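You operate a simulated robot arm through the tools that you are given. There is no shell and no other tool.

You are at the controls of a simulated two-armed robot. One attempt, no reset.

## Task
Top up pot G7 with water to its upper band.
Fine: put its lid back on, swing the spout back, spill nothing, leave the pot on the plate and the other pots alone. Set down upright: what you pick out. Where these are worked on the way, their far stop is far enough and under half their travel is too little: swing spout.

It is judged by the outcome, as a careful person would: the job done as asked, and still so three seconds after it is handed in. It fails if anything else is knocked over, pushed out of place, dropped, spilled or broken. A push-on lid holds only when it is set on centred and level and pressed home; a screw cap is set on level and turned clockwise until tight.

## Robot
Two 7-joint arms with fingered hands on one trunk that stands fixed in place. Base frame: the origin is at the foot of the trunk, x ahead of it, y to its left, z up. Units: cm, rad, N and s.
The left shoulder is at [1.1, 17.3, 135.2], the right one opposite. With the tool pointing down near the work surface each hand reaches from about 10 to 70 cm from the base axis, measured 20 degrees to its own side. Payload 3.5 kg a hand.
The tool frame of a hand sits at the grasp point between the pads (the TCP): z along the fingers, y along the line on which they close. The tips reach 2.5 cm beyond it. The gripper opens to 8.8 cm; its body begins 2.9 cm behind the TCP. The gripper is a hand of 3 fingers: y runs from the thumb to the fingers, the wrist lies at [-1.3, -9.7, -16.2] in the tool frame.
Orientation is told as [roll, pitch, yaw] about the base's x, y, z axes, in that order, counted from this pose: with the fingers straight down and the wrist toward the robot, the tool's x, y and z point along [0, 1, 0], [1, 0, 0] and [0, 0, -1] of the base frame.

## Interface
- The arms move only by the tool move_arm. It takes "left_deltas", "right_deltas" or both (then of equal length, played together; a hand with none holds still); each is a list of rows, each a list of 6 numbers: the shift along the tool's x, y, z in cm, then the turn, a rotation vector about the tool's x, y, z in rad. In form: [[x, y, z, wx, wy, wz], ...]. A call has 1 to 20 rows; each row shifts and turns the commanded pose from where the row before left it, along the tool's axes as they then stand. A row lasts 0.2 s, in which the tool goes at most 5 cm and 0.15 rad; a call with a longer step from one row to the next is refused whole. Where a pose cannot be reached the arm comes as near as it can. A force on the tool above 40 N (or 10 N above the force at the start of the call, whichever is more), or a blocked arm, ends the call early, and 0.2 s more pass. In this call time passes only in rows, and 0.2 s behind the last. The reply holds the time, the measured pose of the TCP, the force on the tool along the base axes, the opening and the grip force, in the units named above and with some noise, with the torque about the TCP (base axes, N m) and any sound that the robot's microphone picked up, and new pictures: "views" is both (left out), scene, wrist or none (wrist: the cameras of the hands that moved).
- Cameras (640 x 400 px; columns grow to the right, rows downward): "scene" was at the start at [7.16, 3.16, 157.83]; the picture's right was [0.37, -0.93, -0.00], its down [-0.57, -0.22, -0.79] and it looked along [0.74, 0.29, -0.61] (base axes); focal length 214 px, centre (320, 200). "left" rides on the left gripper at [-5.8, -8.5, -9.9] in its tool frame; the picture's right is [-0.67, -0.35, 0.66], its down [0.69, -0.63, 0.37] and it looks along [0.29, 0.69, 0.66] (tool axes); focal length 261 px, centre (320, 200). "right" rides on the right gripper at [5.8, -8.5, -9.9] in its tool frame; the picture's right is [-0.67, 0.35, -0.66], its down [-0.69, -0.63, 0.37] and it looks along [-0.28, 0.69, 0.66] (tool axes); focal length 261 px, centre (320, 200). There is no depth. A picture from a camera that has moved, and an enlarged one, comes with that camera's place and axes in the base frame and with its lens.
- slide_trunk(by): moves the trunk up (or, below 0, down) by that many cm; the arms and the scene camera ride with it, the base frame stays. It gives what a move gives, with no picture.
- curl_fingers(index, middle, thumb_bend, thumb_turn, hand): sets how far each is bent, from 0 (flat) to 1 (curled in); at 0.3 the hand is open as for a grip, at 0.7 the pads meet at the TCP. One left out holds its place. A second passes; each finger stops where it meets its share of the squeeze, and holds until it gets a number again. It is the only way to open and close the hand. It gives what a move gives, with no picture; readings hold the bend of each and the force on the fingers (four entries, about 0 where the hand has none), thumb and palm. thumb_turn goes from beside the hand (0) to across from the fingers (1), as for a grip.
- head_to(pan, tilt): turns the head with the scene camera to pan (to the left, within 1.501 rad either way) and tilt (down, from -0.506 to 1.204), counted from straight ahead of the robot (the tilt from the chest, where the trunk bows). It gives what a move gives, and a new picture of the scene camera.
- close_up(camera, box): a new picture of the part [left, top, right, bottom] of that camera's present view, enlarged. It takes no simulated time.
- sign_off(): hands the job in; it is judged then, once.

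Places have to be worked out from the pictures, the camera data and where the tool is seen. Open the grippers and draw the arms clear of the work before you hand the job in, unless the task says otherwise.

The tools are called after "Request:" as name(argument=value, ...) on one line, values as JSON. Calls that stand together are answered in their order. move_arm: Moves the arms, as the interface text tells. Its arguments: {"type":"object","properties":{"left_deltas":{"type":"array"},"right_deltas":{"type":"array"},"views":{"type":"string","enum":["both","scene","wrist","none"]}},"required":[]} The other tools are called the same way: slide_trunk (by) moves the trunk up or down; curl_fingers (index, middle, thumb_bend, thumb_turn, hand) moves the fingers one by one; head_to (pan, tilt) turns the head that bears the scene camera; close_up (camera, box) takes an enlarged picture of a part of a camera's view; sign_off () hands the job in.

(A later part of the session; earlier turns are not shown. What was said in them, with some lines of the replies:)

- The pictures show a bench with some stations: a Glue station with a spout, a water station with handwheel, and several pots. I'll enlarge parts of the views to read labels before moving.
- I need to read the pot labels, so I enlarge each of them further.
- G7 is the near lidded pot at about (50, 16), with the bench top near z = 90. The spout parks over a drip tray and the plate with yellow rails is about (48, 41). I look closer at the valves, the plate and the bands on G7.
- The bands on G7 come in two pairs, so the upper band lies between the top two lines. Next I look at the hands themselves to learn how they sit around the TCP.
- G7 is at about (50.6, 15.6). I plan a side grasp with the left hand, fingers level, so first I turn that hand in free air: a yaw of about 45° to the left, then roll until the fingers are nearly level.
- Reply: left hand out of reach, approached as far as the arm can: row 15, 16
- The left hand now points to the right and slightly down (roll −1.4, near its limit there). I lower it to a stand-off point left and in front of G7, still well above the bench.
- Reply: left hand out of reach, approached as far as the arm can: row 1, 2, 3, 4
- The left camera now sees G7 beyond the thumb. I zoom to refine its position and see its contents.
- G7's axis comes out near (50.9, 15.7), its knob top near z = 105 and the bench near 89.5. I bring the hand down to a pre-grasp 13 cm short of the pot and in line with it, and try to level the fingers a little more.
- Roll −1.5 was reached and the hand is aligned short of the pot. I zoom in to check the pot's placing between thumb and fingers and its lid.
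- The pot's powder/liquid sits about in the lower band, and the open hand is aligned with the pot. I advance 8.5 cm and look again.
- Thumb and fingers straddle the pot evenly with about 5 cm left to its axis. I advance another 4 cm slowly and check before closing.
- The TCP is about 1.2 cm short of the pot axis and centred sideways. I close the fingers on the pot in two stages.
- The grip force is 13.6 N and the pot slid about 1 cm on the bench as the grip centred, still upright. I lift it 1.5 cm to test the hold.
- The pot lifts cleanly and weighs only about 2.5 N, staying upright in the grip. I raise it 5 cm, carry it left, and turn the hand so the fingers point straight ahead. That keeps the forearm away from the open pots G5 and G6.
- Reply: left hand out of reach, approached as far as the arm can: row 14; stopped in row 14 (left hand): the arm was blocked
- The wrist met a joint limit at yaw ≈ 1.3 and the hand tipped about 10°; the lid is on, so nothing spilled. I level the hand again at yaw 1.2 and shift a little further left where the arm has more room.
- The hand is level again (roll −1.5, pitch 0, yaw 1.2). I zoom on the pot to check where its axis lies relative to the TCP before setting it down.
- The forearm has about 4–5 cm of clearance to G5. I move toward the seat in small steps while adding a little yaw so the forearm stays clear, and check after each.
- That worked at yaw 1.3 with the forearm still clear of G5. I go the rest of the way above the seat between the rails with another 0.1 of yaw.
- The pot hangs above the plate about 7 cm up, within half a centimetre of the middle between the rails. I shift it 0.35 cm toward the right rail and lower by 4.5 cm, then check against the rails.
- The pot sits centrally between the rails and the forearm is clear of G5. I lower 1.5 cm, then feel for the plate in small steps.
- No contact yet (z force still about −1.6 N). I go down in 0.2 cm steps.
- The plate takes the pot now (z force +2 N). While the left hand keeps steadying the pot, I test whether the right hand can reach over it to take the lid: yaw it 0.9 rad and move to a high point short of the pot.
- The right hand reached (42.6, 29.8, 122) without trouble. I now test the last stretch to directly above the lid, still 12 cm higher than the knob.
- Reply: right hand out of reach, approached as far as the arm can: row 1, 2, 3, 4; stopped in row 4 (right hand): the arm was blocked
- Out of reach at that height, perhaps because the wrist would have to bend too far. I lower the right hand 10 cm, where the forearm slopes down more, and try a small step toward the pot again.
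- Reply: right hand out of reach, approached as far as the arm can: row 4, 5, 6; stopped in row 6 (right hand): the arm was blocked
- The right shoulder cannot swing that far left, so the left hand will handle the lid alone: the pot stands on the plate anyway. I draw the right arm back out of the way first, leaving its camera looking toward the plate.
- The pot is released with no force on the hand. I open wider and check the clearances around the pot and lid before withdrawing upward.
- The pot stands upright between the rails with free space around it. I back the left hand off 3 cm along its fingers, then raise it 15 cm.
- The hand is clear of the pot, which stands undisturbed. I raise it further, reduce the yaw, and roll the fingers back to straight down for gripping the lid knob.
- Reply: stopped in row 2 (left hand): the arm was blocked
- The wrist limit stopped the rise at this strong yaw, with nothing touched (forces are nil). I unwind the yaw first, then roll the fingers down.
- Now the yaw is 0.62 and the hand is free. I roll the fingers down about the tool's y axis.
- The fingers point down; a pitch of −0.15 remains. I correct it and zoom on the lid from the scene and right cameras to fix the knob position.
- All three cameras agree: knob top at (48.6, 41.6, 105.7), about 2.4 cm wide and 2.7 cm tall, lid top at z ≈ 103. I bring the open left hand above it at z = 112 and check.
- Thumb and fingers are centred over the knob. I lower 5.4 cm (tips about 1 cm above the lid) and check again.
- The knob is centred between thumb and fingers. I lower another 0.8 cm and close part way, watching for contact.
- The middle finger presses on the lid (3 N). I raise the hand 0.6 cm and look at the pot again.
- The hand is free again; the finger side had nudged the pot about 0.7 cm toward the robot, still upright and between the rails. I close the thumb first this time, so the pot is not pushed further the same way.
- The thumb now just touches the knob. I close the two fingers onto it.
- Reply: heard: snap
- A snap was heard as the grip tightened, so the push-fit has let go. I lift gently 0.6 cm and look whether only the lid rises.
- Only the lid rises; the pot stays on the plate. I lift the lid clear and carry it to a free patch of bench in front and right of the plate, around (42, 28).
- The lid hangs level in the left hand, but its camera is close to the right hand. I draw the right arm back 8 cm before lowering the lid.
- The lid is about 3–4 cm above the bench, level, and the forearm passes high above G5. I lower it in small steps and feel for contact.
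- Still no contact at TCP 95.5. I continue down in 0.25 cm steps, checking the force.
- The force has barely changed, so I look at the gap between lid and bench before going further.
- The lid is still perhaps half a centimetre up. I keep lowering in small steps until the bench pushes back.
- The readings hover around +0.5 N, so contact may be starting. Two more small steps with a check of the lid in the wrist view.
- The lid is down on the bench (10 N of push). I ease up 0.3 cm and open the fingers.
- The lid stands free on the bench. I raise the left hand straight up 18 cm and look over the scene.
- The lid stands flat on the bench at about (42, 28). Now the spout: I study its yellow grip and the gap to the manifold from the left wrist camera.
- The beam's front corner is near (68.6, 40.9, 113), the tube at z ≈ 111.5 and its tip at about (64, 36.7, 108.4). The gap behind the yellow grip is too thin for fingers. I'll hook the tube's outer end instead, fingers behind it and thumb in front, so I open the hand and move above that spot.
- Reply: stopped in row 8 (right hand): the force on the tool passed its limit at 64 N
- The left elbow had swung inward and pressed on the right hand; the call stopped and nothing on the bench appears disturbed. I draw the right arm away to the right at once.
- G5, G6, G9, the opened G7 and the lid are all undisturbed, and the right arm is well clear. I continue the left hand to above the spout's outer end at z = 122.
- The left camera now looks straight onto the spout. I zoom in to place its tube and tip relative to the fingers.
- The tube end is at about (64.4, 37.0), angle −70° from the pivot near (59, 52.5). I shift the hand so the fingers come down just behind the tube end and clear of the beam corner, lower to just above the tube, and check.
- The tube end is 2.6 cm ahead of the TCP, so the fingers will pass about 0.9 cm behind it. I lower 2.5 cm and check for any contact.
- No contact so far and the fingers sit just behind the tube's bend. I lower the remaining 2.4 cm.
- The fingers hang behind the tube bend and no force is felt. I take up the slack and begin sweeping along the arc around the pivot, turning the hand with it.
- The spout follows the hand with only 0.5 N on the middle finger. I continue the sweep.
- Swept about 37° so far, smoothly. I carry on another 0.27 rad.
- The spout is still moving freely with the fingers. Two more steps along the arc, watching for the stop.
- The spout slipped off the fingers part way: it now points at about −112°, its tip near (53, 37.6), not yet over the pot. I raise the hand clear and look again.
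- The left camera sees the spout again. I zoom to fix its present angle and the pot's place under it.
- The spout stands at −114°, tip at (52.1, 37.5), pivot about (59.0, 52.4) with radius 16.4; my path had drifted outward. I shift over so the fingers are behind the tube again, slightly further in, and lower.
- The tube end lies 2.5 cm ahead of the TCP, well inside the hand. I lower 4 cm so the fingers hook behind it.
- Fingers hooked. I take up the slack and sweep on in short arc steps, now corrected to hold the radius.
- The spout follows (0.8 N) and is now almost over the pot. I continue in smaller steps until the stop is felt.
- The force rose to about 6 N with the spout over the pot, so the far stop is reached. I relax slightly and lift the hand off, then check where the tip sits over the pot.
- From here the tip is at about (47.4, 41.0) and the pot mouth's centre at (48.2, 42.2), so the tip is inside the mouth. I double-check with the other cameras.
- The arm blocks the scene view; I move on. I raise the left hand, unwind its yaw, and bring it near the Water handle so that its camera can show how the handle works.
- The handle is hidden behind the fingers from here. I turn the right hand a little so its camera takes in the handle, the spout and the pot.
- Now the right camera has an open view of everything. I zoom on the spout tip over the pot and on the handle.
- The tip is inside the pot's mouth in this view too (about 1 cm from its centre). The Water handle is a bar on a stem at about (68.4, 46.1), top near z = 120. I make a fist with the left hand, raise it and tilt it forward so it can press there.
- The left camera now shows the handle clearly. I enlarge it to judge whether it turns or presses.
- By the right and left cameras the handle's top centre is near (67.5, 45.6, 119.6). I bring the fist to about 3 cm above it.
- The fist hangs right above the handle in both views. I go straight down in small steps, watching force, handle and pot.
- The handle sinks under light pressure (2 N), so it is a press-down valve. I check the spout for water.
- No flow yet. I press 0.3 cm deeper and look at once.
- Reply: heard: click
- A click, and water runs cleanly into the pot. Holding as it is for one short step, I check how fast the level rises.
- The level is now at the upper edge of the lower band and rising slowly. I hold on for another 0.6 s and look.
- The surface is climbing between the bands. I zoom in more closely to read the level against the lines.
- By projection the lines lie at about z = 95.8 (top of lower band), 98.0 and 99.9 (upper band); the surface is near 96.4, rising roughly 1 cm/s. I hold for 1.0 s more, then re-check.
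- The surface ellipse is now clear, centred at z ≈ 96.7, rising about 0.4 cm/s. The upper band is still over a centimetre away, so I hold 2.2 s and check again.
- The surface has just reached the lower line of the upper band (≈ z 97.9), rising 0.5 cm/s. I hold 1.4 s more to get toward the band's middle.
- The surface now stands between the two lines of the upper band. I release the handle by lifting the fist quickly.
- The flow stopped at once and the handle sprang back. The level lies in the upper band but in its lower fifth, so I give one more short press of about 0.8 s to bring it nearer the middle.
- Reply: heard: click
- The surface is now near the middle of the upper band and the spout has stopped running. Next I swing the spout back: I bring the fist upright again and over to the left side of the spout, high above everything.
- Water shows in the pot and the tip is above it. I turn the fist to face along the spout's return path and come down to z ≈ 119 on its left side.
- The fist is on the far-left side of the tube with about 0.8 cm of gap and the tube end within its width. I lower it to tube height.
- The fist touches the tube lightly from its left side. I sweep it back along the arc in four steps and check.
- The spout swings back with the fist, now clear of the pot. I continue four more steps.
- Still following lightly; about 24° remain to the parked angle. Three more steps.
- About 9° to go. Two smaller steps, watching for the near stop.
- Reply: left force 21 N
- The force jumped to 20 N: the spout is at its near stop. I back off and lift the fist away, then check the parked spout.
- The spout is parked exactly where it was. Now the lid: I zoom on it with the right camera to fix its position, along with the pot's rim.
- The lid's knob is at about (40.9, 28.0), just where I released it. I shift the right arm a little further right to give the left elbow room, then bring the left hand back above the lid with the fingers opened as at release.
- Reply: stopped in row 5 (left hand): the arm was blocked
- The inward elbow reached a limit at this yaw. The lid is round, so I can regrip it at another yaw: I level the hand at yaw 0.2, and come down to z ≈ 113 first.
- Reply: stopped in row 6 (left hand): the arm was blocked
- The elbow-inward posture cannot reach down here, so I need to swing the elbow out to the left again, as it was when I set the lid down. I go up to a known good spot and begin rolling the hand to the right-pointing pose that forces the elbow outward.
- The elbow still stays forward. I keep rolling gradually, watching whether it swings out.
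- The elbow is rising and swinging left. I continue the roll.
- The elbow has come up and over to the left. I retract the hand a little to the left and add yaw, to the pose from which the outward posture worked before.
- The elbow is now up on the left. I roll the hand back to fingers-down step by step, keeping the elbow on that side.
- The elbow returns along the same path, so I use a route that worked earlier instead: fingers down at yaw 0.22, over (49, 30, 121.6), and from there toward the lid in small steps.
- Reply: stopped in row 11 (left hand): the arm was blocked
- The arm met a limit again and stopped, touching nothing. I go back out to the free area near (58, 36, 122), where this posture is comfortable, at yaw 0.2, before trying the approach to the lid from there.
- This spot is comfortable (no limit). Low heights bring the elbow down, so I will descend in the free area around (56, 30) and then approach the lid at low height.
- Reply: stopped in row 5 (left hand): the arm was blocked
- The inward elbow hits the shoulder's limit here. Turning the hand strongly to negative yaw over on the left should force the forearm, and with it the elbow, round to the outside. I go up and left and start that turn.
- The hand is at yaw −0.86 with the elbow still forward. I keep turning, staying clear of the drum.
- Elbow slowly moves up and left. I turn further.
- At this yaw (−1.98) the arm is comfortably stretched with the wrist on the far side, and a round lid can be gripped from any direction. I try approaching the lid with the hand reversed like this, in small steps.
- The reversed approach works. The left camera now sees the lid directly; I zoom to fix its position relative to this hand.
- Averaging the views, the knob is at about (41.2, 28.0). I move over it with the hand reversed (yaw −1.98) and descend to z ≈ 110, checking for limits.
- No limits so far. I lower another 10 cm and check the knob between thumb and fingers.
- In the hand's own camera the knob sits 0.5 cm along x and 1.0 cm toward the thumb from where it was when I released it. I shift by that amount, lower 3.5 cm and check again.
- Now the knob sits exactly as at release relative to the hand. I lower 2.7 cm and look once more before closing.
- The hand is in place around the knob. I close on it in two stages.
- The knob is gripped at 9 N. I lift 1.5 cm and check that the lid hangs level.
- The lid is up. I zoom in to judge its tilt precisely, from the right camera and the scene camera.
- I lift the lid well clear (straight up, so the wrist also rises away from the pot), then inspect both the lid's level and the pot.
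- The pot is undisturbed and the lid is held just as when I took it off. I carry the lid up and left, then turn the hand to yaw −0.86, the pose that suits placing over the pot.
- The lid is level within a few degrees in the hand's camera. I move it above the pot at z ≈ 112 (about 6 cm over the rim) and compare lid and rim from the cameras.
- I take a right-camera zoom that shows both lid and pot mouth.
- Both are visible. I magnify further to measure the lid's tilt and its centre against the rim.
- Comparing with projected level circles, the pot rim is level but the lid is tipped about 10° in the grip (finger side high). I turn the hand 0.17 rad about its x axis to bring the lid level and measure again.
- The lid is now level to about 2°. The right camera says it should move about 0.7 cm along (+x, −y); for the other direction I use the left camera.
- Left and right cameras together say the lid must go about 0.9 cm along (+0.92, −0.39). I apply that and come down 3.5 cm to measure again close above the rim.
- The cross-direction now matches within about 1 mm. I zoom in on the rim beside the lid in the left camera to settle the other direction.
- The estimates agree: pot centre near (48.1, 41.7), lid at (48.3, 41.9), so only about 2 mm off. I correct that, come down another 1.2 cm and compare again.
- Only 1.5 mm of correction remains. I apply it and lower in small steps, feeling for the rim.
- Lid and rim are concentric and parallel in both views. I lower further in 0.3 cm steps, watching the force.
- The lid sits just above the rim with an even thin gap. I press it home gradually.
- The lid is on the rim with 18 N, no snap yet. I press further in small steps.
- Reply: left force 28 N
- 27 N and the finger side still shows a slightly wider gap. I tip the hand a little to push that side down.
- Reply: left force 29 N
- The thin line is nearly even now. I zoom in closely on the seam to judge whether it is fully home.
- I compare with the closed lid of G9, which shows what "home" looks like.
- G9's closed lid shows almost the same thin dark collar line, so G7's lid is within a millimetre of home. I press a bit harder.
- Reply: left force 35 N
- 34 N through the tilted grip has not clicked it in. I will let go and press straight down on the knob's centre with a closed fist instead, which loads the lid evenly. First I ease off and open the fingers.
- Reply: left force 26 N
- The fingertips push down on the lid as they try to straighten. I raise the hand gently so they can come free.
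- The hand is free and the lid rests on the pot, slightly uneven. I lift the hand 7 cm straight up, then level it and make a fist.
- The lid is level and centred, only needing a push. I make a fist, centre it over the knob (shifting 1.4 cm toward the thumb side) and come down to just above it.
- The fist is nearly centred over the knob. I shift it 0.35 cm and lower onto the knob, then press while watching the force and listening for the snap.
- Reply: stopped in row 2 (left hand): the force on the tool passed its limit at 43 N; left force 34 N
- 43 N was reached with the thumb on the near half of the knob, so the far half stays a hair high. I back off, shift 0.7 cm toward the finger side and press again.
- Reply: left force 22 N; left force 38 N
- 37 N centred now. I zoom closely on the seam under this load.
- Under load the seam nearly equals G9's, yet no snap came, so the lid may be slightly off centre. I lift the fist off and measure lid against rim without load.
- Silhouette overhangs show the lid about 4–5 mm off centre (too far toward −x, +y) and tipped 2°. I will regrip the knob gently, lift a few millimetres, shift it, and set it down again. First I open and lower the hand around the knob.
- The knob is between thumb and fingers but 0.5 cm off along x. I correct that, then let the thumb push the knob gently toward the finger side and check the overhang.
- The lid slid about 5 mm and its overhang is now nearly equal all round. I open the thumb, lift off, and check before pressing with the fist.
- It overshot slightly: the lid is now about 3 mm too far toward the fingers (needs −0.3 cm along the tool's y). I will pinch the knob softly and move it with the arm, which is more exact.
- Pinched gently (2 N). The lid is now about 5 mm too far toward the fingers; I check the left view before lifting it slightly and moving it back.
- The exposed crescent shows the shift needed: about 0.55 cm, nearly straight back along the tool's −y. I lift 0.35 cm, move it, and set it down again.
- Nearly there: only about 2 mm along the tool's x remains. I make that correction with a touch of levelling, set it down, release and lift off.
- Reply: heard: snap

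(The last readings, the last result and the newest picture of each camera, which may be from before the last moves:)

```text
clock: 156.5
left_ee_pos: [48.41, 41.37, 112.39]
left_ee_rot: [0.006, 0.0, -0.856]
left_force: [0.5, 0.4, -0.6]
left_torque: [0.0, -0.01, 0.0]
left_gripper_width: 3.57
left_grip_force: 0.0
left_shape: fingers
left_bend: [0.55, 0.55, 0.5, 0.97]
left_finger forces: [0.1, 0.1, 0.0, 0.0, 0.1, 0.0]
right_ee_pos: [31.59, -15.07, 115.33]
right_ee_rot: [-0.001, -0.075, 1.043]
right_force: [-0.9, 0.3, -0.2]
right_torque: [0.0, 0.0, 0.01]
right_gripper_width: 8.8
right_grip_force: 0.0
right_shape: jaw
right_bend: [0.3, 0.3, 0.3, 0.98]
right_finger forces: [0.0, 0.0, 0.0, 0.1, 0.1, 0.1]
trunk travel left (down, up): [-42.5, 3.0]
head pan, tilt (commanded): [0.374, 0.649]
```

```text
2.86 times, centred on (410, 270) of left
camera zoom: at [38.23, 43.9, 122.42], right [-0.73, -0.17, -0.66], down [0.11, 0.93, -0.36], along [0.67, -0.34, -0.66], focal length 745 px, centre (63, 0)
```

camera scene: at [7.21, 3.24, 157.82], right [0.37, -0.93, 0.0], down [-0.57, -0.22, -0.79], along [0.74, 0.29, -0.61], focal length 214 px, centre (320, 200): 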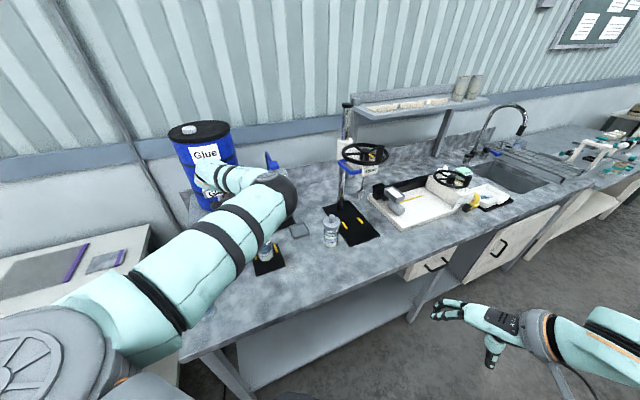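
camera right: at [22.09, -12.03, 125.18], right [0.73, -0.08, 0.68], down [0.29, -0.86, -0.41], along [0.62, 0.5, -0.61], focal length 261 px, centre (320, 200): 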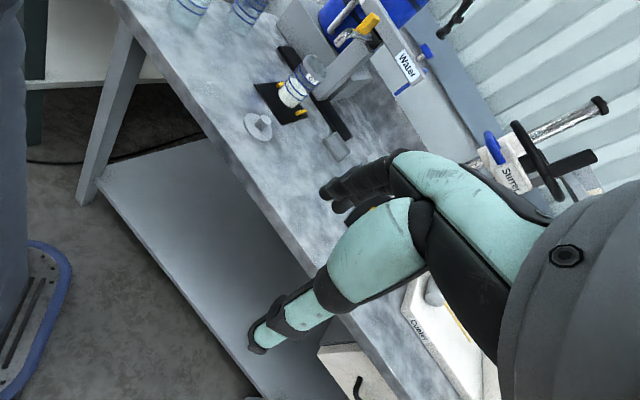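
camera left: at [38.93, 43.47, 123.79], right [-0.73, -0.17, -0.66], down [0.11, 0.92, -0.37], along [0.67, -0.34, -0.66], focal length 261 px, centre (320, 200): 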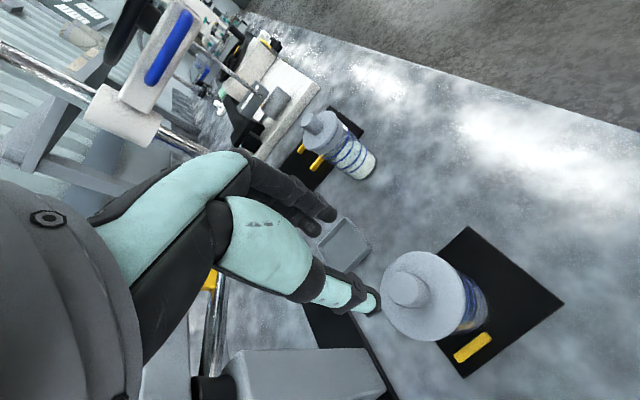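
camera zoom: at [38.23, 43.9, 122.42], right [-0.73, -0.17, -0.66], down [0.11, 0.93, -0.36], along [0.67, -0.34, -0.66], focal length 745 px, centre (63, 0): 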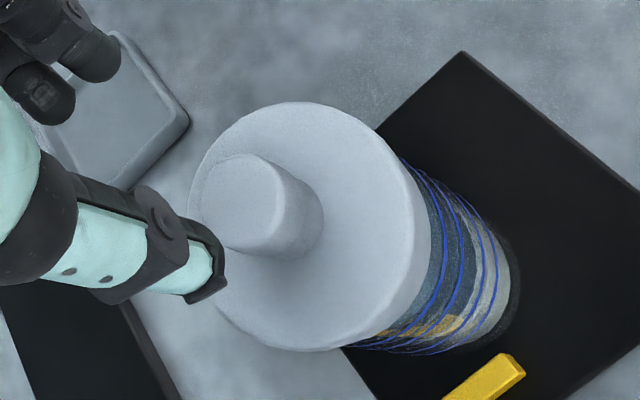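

A snap was heard as I let the lid settle, and its overhang and seam are now even all round, just like G9's. To be sure it is home, I make a fist and give one gentle, centred push on the knob.

Request:
curl_fingers(hand="left", index=0.72, middle=0.72, thumb_bend=0.69)

Request:
move_arm(left_deltas=[[0.08, 0.75, 0, 0, 0, 0], [0, 0, 1.7, 0, 0, 0], [0, 0, 1.7, 0, 0, 0]], views="none")

Request:
close_up(camera="right", box=[300, 5, 350, 55])

Request:
close_up(camera="left", box=[280, 180, 460, 340])

```text
clock: 157.5
left_ee_pos: [48.46, 41.44, 112.37]
left_ee_rot: [0.007, -0.001, -0.855]
left_force: [0.3, -0.4, 0.2]
left_torque: [0.0, 0.0, 0.0]
left_gripper_width: 0.0
left_grip_force: 0.0
left_shape: fingers
left_bend: [0.72, 0.72, 0.68, 0.97]
left_finger forces: [0.0, 0.1, 0.0, 0.0, 0.1, 0.0]
right_ee_pos: [31.53, -15.04, 115.26]
right_ee_rot: [0.0, -0.073, 1.043]
right_force: [-0.2, 0.3, 0.3]
right_torque: [0.0, -0.03, -0.03]
right_gripper_width: 8.8
right_grip_force: 0.1
right_shape: jaw
right_bend: [0.3, 0.3, 0.3, 0.98]
right_finger forces: [0.0, 0.0, 0.1, 0.1, 0.1, 0.0]
trunk travel left (down, up): [-42.5, 3.0]
head pan, tilt (commanded): [0.374, 0.649]
```

```text
clock: 158.3
left_ee_pos: [49.22, 41.15, 108.88]
left_ee_rot: [0.007, -0.002, -0.856]
left_force: [0.6, 0.2, -0.5]
left_torque: [0.0, -0.05, 0.05]
left_gripper_width: 0.0
left_grip_force: 0.1
left_shape: fingers
left_bend: [0.72, 0.72, 0.68, 0.97]
left_finger forces: [0.0, 0.0, 0.1, 0.1, 0.1, 0.1]
right_ee_pos: [31.58, -14.97, 115.14]
right_ee_rot: [0.001, -0.075, 1.041]
right_force: [1.1, 0.4, -0.9]
right_torque: [0.02, -0.01, 0.01]
right_gripper_width: 8.78
right_grip_force: 0.1
right_shape: jaw
right_bend: [0.3, 0.3, 0.3, 0.98]
right_finger forces: [0.0, 0.1, 0.1, 0.1, 0.1, 0.1]
trunk travel left (down, up): [-42.5, 3.0]
head pan, tilt (commanded): [0.374, 0.649]
```

```text
8.00 times, centred on (325, 30) of right
camera zoom: at [22.0, -20.02, 124.69], right [0.73, -0.08, 0.68], down [0.29, -0.86, -0.41], along [0.62, 0.5, -0.61], focal length 2085 px, centre (280, 1560)
```

zoom: 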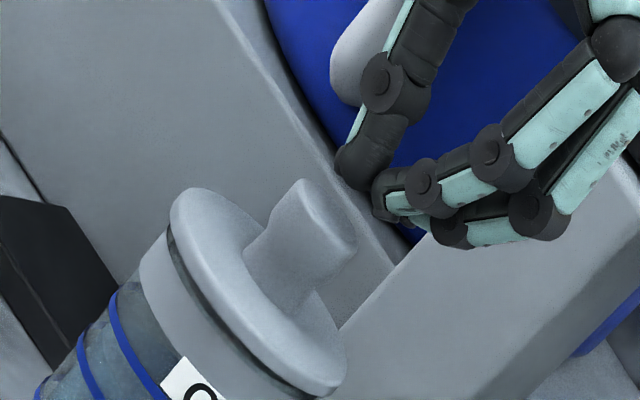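

```text
2.50 times, centred on (370, 260) of left
camera zoom: at [38.84, 43.73, 118.85], right [-0.73, -0.17, -0.66], down [0.11, 0.93, -0.36], along [0.67, -0.34, -0.66], focal length 652 px, centre (195, 50)
```

zoom: 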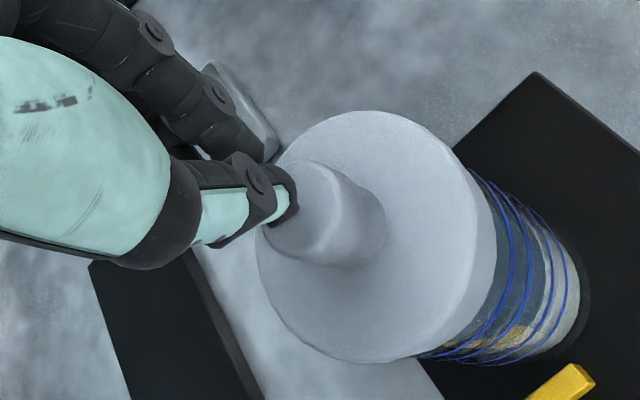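

The thumb tip is right over the knob's centre. I lower to contact and press to about 10–15 N.

Request:
move_arm(left_deltas=[[0, 0, 0.4, 0, 0, 0], [0, 0, 0.3, 0, 0, 0]], views="none")

Request:
move_arm(left_deltas=[[0, 0, 0.2, 0, 0, 0]], views="none")

Request:
close_up(camera="right", box=[304, 15, 340, 55])

```text
clock: 158.9
left_ee_pos: [49.03, 41.07, 108.13]
left_ee_rot: [0.007, 0.0, -0.856]
left_force: [-0.4, 0.4, 0.6]
left_torque: [0.03, -0.04, 0.0]
left_gripper_width: 0.0
left_grip_force: 0.1
left_shape: fingers
left_bend: [0.72, 0.72, 0.68, 0.97]
left_finger forces: [0.0, 0.0, 0.0, 0.0, 0.0, 0.1]
right_ee_pos: [31.64, -14.91, 115.3]
right_ee_rot: [0.001, -0.073, 1.042]
right_force: [0.8, 0.3, -0.1]
right_torque: [0.01, -0.05, 0.03]
right_gripper_width: 8.79
right_grip_force: 0.1
right_shape: jaw
right_bend: [0.3, 0.3, 0.3, 0.98]
right_finger forces: [0.0, 0.1, 0.0, 0.0, 0.1, 0.0]
trunk travel left (down, up): [-42.5, 3.0]
head pan, tilt (commanded): [0.374, 0.649]
```

```text
clock: 159.3
left_ee_pos: [49.08, 40.93, 108.1]
left_ee_rot: [0.008, -0.003, -0.855]
left_force: [-0.4, 0.5, 3.8]
left_torque: [0.03, 0.04, -0.01]
left_gripper_width: 0.0
left_grip_force: 2.7
left_shape: fingers
left_bend: [0.72, 0.72, 0.69, 0.98]
left_finger forces: [0.0, 0.0, 0.0, 0.0, 4.8, 0.0]
right_ee_pos: [31.54, -14.93, 115.22]
right_ee_rot: [0.0, -0.074, 1.043]
right_force: [-0.3, 0.1, 0.6]
right_torque: [0.01, 0.01, -0.01]
right_gripper_width: 8.83
right_grip_force: 0.1
right_shape: jaw
right_bend: [0.3, 0.3, 0.3, 0.98]
right_finger forces: [0.0, 0.1, 0.0, 0.0, 0.1, 0.0]
trunk travel left (down, up): [-42.5, 3.0]
head pan, tilt (commanded): [0.374, 0.649]
```

```text
10.00 times, centred on (322, 35) of right
camera zoom: at [21.92, -20.1, 124.7], right [0.73, -0.08, 0.68], down [0.29, -0.86, -0.41], along [0.62, 0.5, -0.61], focal length 2606 px, centre (300, 1850)
```

zoom: 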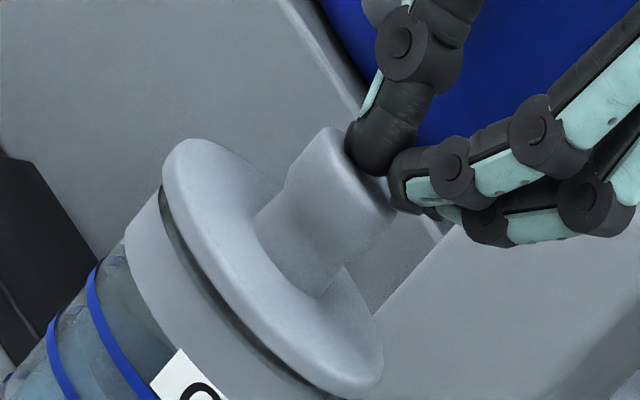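

Contact at 4 N, centred on the knob. A little more, up to roughly 15 N.

Request:
move_arm(left_deltas=[[0, 0, 0.2, 0, 0, 0]], views="none")

Request:
close_up(camera="right", box=[304, 15, 340, 55])

```text
clock: 159.7
left_ee_pos: [49.06, 40.86, 108.15]
left_ee_rot: [0.013, -0.001, -0.856]
left_force: [-0.4, 3.1, 19.9]
left_torque: [0.15, 0.27, -0.04]
left_gripper_width: 0.0
left_grip_force: 9.9
left_shape: fingers
left_bend: [0.72, 0.72, 0.7, 0.98]
left_finger forces: [0.0, 0.1, 0.1, 0.1, 20.1, 0.1]
right_ee_pos: [31.29, -15.29, 115.34]
right_ee_rot: [-0.001, -0.076, 1.042]
right_force: [-0.9, 0.7, 0.1]
right_torque: [0.0, -0.03, 0.02]
right_gripper_width: 8.8
right_grip_force: 0.0
right_shape: jaw
right_bend: [0.3, 0.3, 0.3, 0.98]
right_finger forces: [0.0, 0.0, 0.0, 0.0, 0.0, 0.0]
trunk travel left (down, up): [-42.5, 3.0]
head pan, tilt (commanded): [0.374, 0.649]
```

```text
10.00 times, centred on (322, 35) of right
camera zoom: at [21.7, -20.21, 124.73], right [0.73, -0.08, 0.68], down [0.29, -0.86, -0.41], along [0.62, 0.5, -0.61], focal length 2606 px, centre (300, 1850)
```

zoom: 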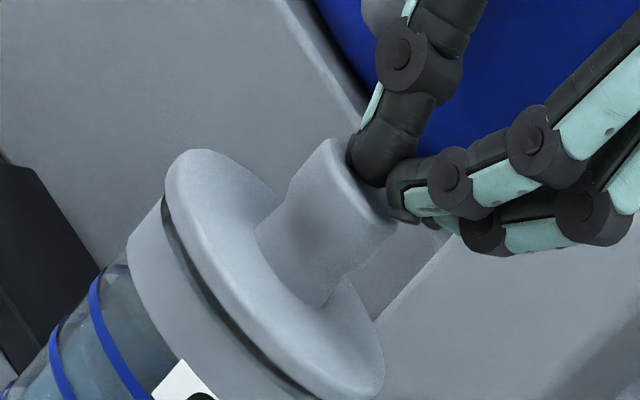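

20 N pressed evenly with no movement: the lid is home. I lift the fist straight up off the knob and check everything.

Request:
move_arm(left_deltas=[[0, 0, -0.4, 0, 0, 0], [0, 0, -1.5, 0, 0, 0], [0, 0, -3, 0, 0, 0], [0, 0, -3, 0, 0, 0], [0, 0, -3, 0, 0, 0], [0, 0, -3, 0, 0, 0]], views="both")

Request:
close_up(camera="right", box=[280, 10, 360, 110])

Request:
close_up(camera="left", box=[340, 200, 500, 360])

```text
clock: 161.1
left_ee_pos: [49.01, 41.05, 121.92]
left_ee_rot: [0.007, -0.001, -0.854]
left_force: [0.1, 0.7, -0.3]
left_torque: [0.01, 0.02, 0.01]
left_gripper_width: 0.01
left_grip_force: 0.1
left_shape: fingers
left_bend: [0.72, 0.72, 0.69, 0.98]
left_finger forces: [0.1, 0.1, 0.0, 0.1, 0.1, 0.0]
right_ee_pos: [31.59, -15.08, 115.22]
right_ee_rot: [0.001, -0.074, 1.042]
right_force: [-0.3, -0.4, 0.0]
right_torque: [0.03, 0.0, 0.02]
right_gripper_width: 8.79
right_grip_force: 0.1
right_shape: jaw
right_bend: [0.3, 0.3, 0.3, 0.98]
right_finger forces: [0.0, 0.1, 0.1, 0.1, 0.0, 0.0]
trunk travel left (down, up): [-42.5, 3.0]
head pan, tilt (commanded): [0.374, 0.649]
camera scene: at [7.08, 3.06, 157.84], right [0.37, -0.93, 0.0], down [-0.56, -0.22, -0.8], along [0.74, 0.29, -0.61], focal length 214 px, centre (320, 200)
camera left: at [38.74, 43.51, 131.83], right [-0.73, -0.17, -0.66], down [0.11, 0.93, -0.36], along [0.67, -0.33, -0.66], focal length 261 px, centre (320, 200)
```

scene: 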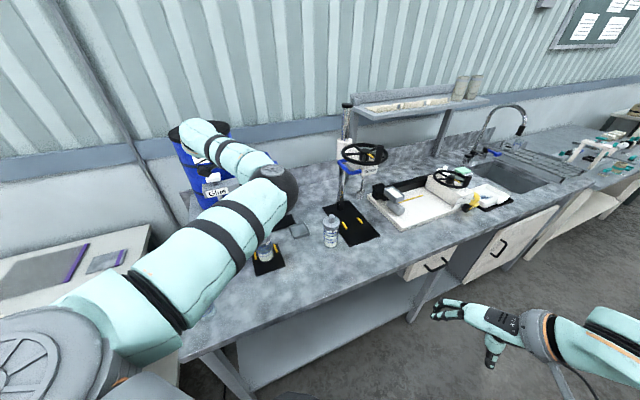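
left: 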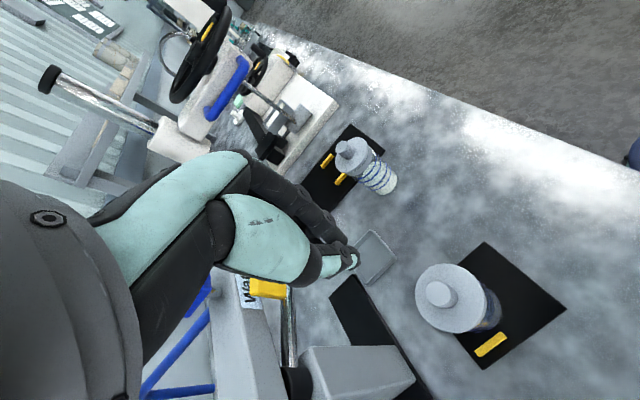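

```text
4.00 times, centred on (320, 60) of right
camera zoom: at [21.93, -20.12, 124.69], right [0.73, -0.08, 0.68], down [0.29, -0.86, -0.41], along [0.62, 0.5, -0.61], focal length 1043 px, centre (320, 760)
```

zoom: 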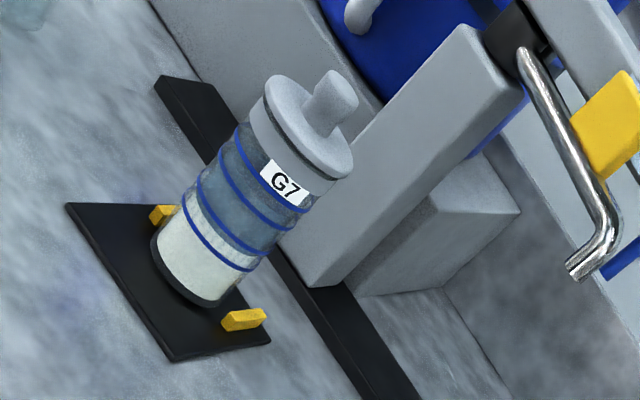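

```text
2.50 times, centred on (420, 280) of left
camera zoom: at [38.74, 43.51, 131.83], right [-0.73, -0.17, -0.66], down [0.11, 0.93, -0.36], along [0.67, -0.33, -0.66], focal length 652 px, centre (70, 0)
```

zoom: 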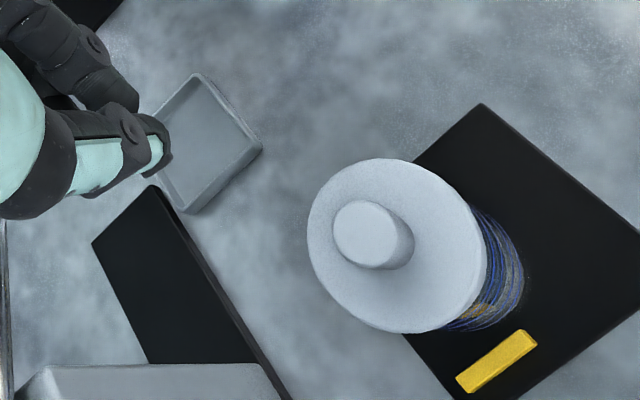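

G7 stands on the plate with its lid level, the level inside the upper band, and the spout parked. Now I open the left hand and draw that arm up and back from the work.

Request:
curl_fingers(hand="left", index=0.3, middle=0.3, thumb_bend=0.3)

Request:
move_arm(left_deltas=[[0, 0, -3, 0, 0, 0], [0, 0, -3, 0, 0, 0], [-1.5, -2, -2, 0, 0, 0], [-1.5, -2, -1, 0, 0, 0]], views="both")

```text
clock: 162.1
left_ee_pos: [49.02, 40.96, 121.76]
left_ee_rot: [0.008, -0.001, -0.856]
left_force: [-0.3, -0.1, -0.3]
left_torque: [0.02, 0.0, 0.0]
left_gripper_width: 8.44
left_grip_force: 0.1
left_shape: fingers
left_bend: [0.3, 0.3, 0.3, 0.98]
left_finger forces: [0.1, 0.0, 0.0, 0.1, 0.0, 0.1]
right_ee_pos: [31.62, -15.12, 115.22]
right_ee_rot: [0.001, -0.072, 1.042]
right_force: [0.2, 0.3, 0.1]
right_torque: [0.01, 0.0, 0.02]
right_gripper_width: 8.77
right_grip_force: 0.1
right_shape: jaw
right_bend: [0.3, 0.3, 0.3, 0.98]
right_finger forces: [0.1, 0.1, 0.0, 0.0, 0.0, 0.0]
trunk travel left (down, up): [-42.5, 3.0]
head pan, tilt (commanded): [0.374, 0.649]
```

```text
clock: 163.1
left_ee_pos: [44.15, 42.02, 130.87]
left_ee_rot: [0.007, -0.001, -0.855]
left_force: [0.1, 0.0, 0.0]
left_torque: [0.03, -0.02, 0.01]
left_gripper_width: 8.43
left_grip_force: 0.1
left_shape: fingers
left_bend: [0.3, 0.3, 0.3, 0.98]
left_finger forces: [0.0, 0.0, 0.1, 0.1, 0.1, 0.0]
right_ee_pos: [31.39, -15.05, 115.36]
right_ee_rot: [0.0, -0.073, 1.041]
right_force: [-0.8, 0.1, -0.6]
right_torque: [0.02, 0.0, 0.02]
right_gripper_width: 8.81
right_grip_force: 0.1
right_shape: jaw
right_bend: [0.3, 0.3, 0.3, 0.98]
right_finger forces: [0.0, 0.1, 0.0, 0.0, 0.0, 0.1]
trunk travel left (down, up): [-42.5, 3.0]
head pan, tilt (commanded): [0.374, 0.649]
camera scene: at [7.04, 3.14, 157.84], right [0.37, -0.93, 0.0], down [-0.56, -0.22, -0.8], along [0.74, 0.29, -0.61], focal length 214 px, centre (320, 200)
camera left: at [33.84, 44.63, 140.78], right [-0.73, -0.17, -0.66], down [0.11, 0.93, -0.36], along [0.68, -0.34, -0.66], focal length 261 px, centre (320, 200)
```

scene: 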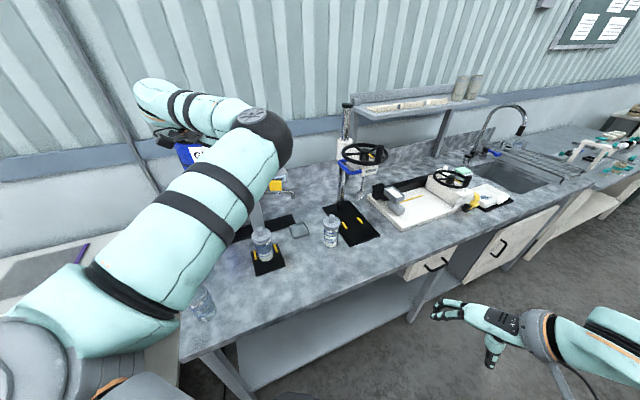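
left: 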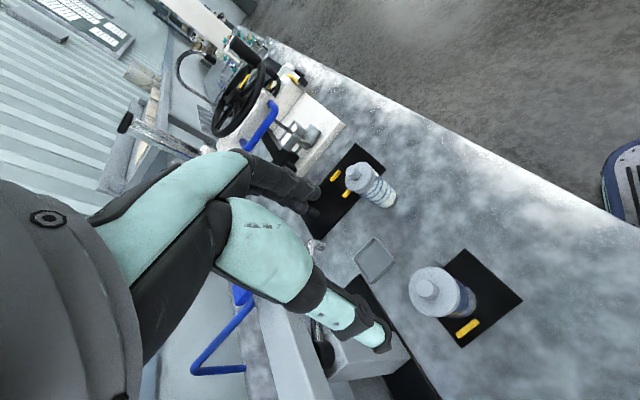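

The left arm is well above the work. I pull it back a little more and make a last check of the whole bench.

Request:
move_arm(left_deltas=[[-1.0, -0.9, -1.3, 0, 0, 0], [-1.0, -0.9, -1.3, 0, 0, 0], [-1.0, -0.8, -1.3, 0, 0, 0]], views="scene")

Request:
close_up(camera="scene", box=[175, 210, 355, 330])

Request:
close_up(camera="right", box=[295, 20, 345, 90])

Request:
close_up(camera="right", box=[220, 0, 480, 180])

```text
clock: 163.9
left_ee_pos: [40.18, 41.83, 134.71]
left_ee_rot: [0.007, 0.0, -0.856]
left_force: [0.0, 0.4, -0.8]
left_torque: [-0.04, 0.01, 0.03]
left_gripper_width: 8.43
left_grip_force: 0.1
left_shape: fingers
left_bend: [0.3, 0.3, 0.3, 0.98]
left_finger forces: [0.0, 0.0, 0.1, 0.0, 0.0, 0.0]
right_ee_pos: [31.5, -15.09, 115.33]
right_ee_rot: [-0.001, -0.073, 1.041]
right_force: [0.6, -0.2, 0.3]
right_torque: [-0.01, 0.02, 0.0]
right_gripper_width: 8.8
right_grip_force: 0.0
right_shape: jaw
right_bend: [0.3, 0.3, 0.3, 0.98]
right_finger forces: [0.1, 0.0, 0.1, 0.0, 0.0, 0.1]
trunk travel left (down, up): [-42.5, 3.0]
head pan, tilt (commanded): [0.374, 0.649]
camera scene: at [7.12, 3.11, 157.83], right [0.37, -0.93, 0.0], down [-0.56, -0.22, -0.79], along [0.74, 0.29, -0.61], focal length 214 px, centre (320, 200)
```

scene: 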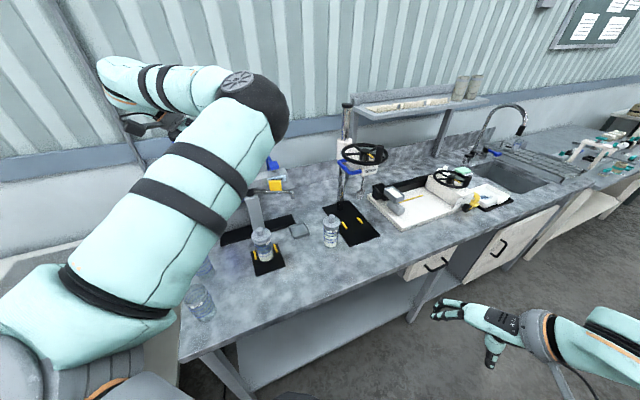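

```text
3.33 times, centred on (265, 270) of scene
camera zoom: at [7.12, 3.11, 157.83], right [0.37, -0.93, 0.0], down [-0.56, -0.22, -0.79], along [0.74, 0.29, -0.61], focal length 715 px, centre (503, -33)
```

zoom: 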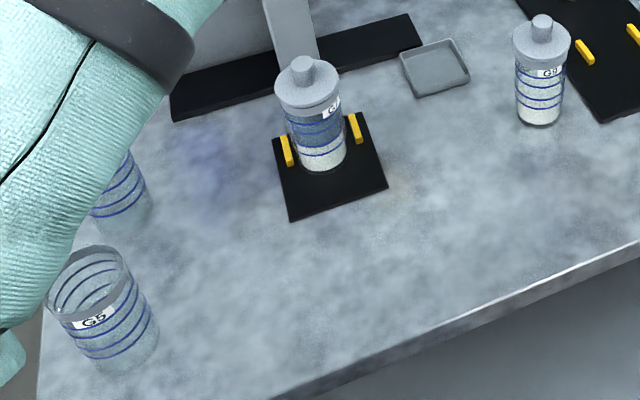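

```text
5.71 times, centred on (320, 55) of right
camera zoom: at [21.96, -20.08, 124.69], right [0.73, -0.08, 0.68], down [0.29, -0.86, -0.41], along [0.62, 0.5, -0.61], focal length 1489 px, centre (320, 1029)
```

zoom: 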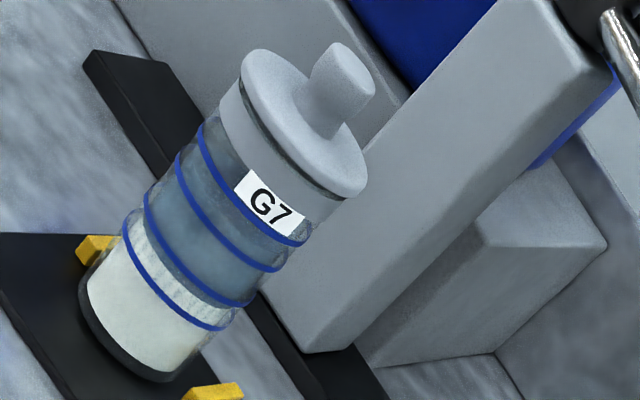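

```text
2.22 times, centred on (350, 90) of right
camera zoom: at [21.96, -20.08, 124.69], right [0.73, -0.08, 0.68], down [0.29, -0.86, -0.41], along [0.62, 0.5, -0.61], focal length 579 px, centre (253, 444)
```

zoom: 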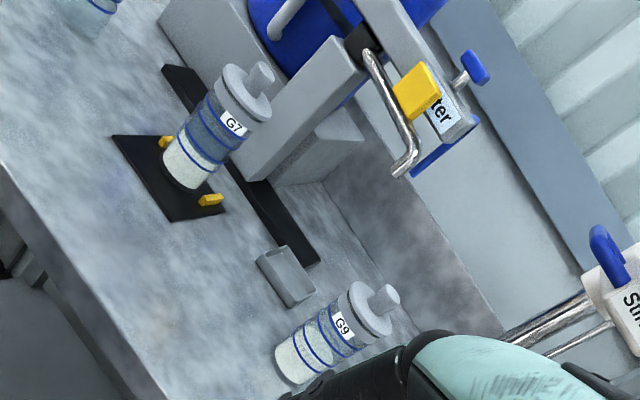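

All pots and the spout are in place. One last look at the level inside G7 through the glass.

Request:
close_up(camera="right", box=[300, 35, 330, 75])

Request:
close_up(camera="scene", box=[245, 222, 280, 265])

```text
10.00 times, centred on (315, 55) of right
camera zoom: at [21.96, -20.08, 124.69], right [0.73, -0.08, 0.68], down [0.29, -0.86, -0.41], along [0.62, 0.5, -0.61], focal length 2606 px, centre (370, 1650)
```

zoom: 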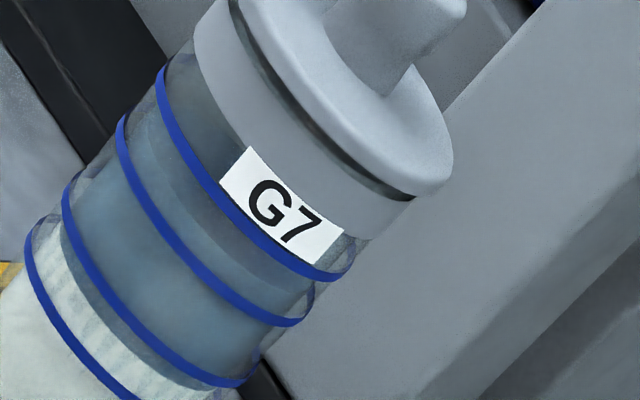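

```text
9.30 times, centred on (262, 244) of scene
camera zoom: at [7.12, 3.11, 157.83], right [0.37, -0.93, 0.0], down [-0.56, -0.22, -0.79], along [0.74, 0.29, -0.61], focal length 1995 px, centre (855, -205)
```

zoom: 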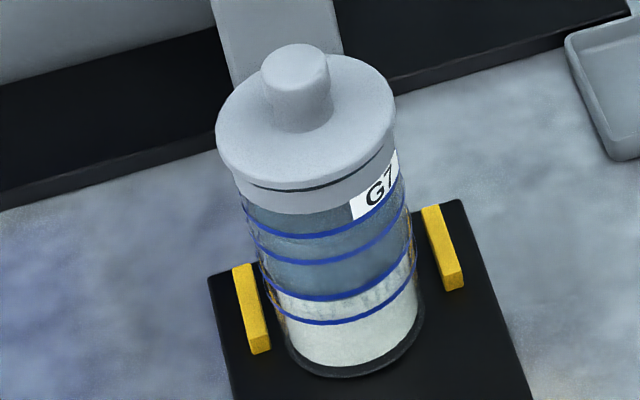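

The level lies between the two lines of the upper band, the lid is snapped on level and the pot is on the plate. The spout is parked, nothing is spilled and both hands are open and clear. I hand the job in.

Request:
sign_off()

```text
The job is handed in.
```

Pot G7 is topped up with water into its upper band and stands on the plate with its lid back on. I've handed the job in; the reply only confirmed receipt, so I don't have the judgement.

- **Level:** the surface sits between the two lines of the upper band, near the middle. I read it from the camera pictures, to about 2 mm.
- **Lid:** it went on off-centre at first and did not catch. After I re-centred it I heard it snap, and a 20 N push afterwards moved nothing.
- **Spout:** it reached its far stop over the pot for filling, and is back at its parked position against the near stop.
- **Other things:** I saw no spilled water, and G5, G6 and G9 are upright where they were. Midway, my left elbow pressed on my right hand with about 64 N. The move stopped by itself, and nothing on the bench was disturbed.

Both hands are open and clear of the work.
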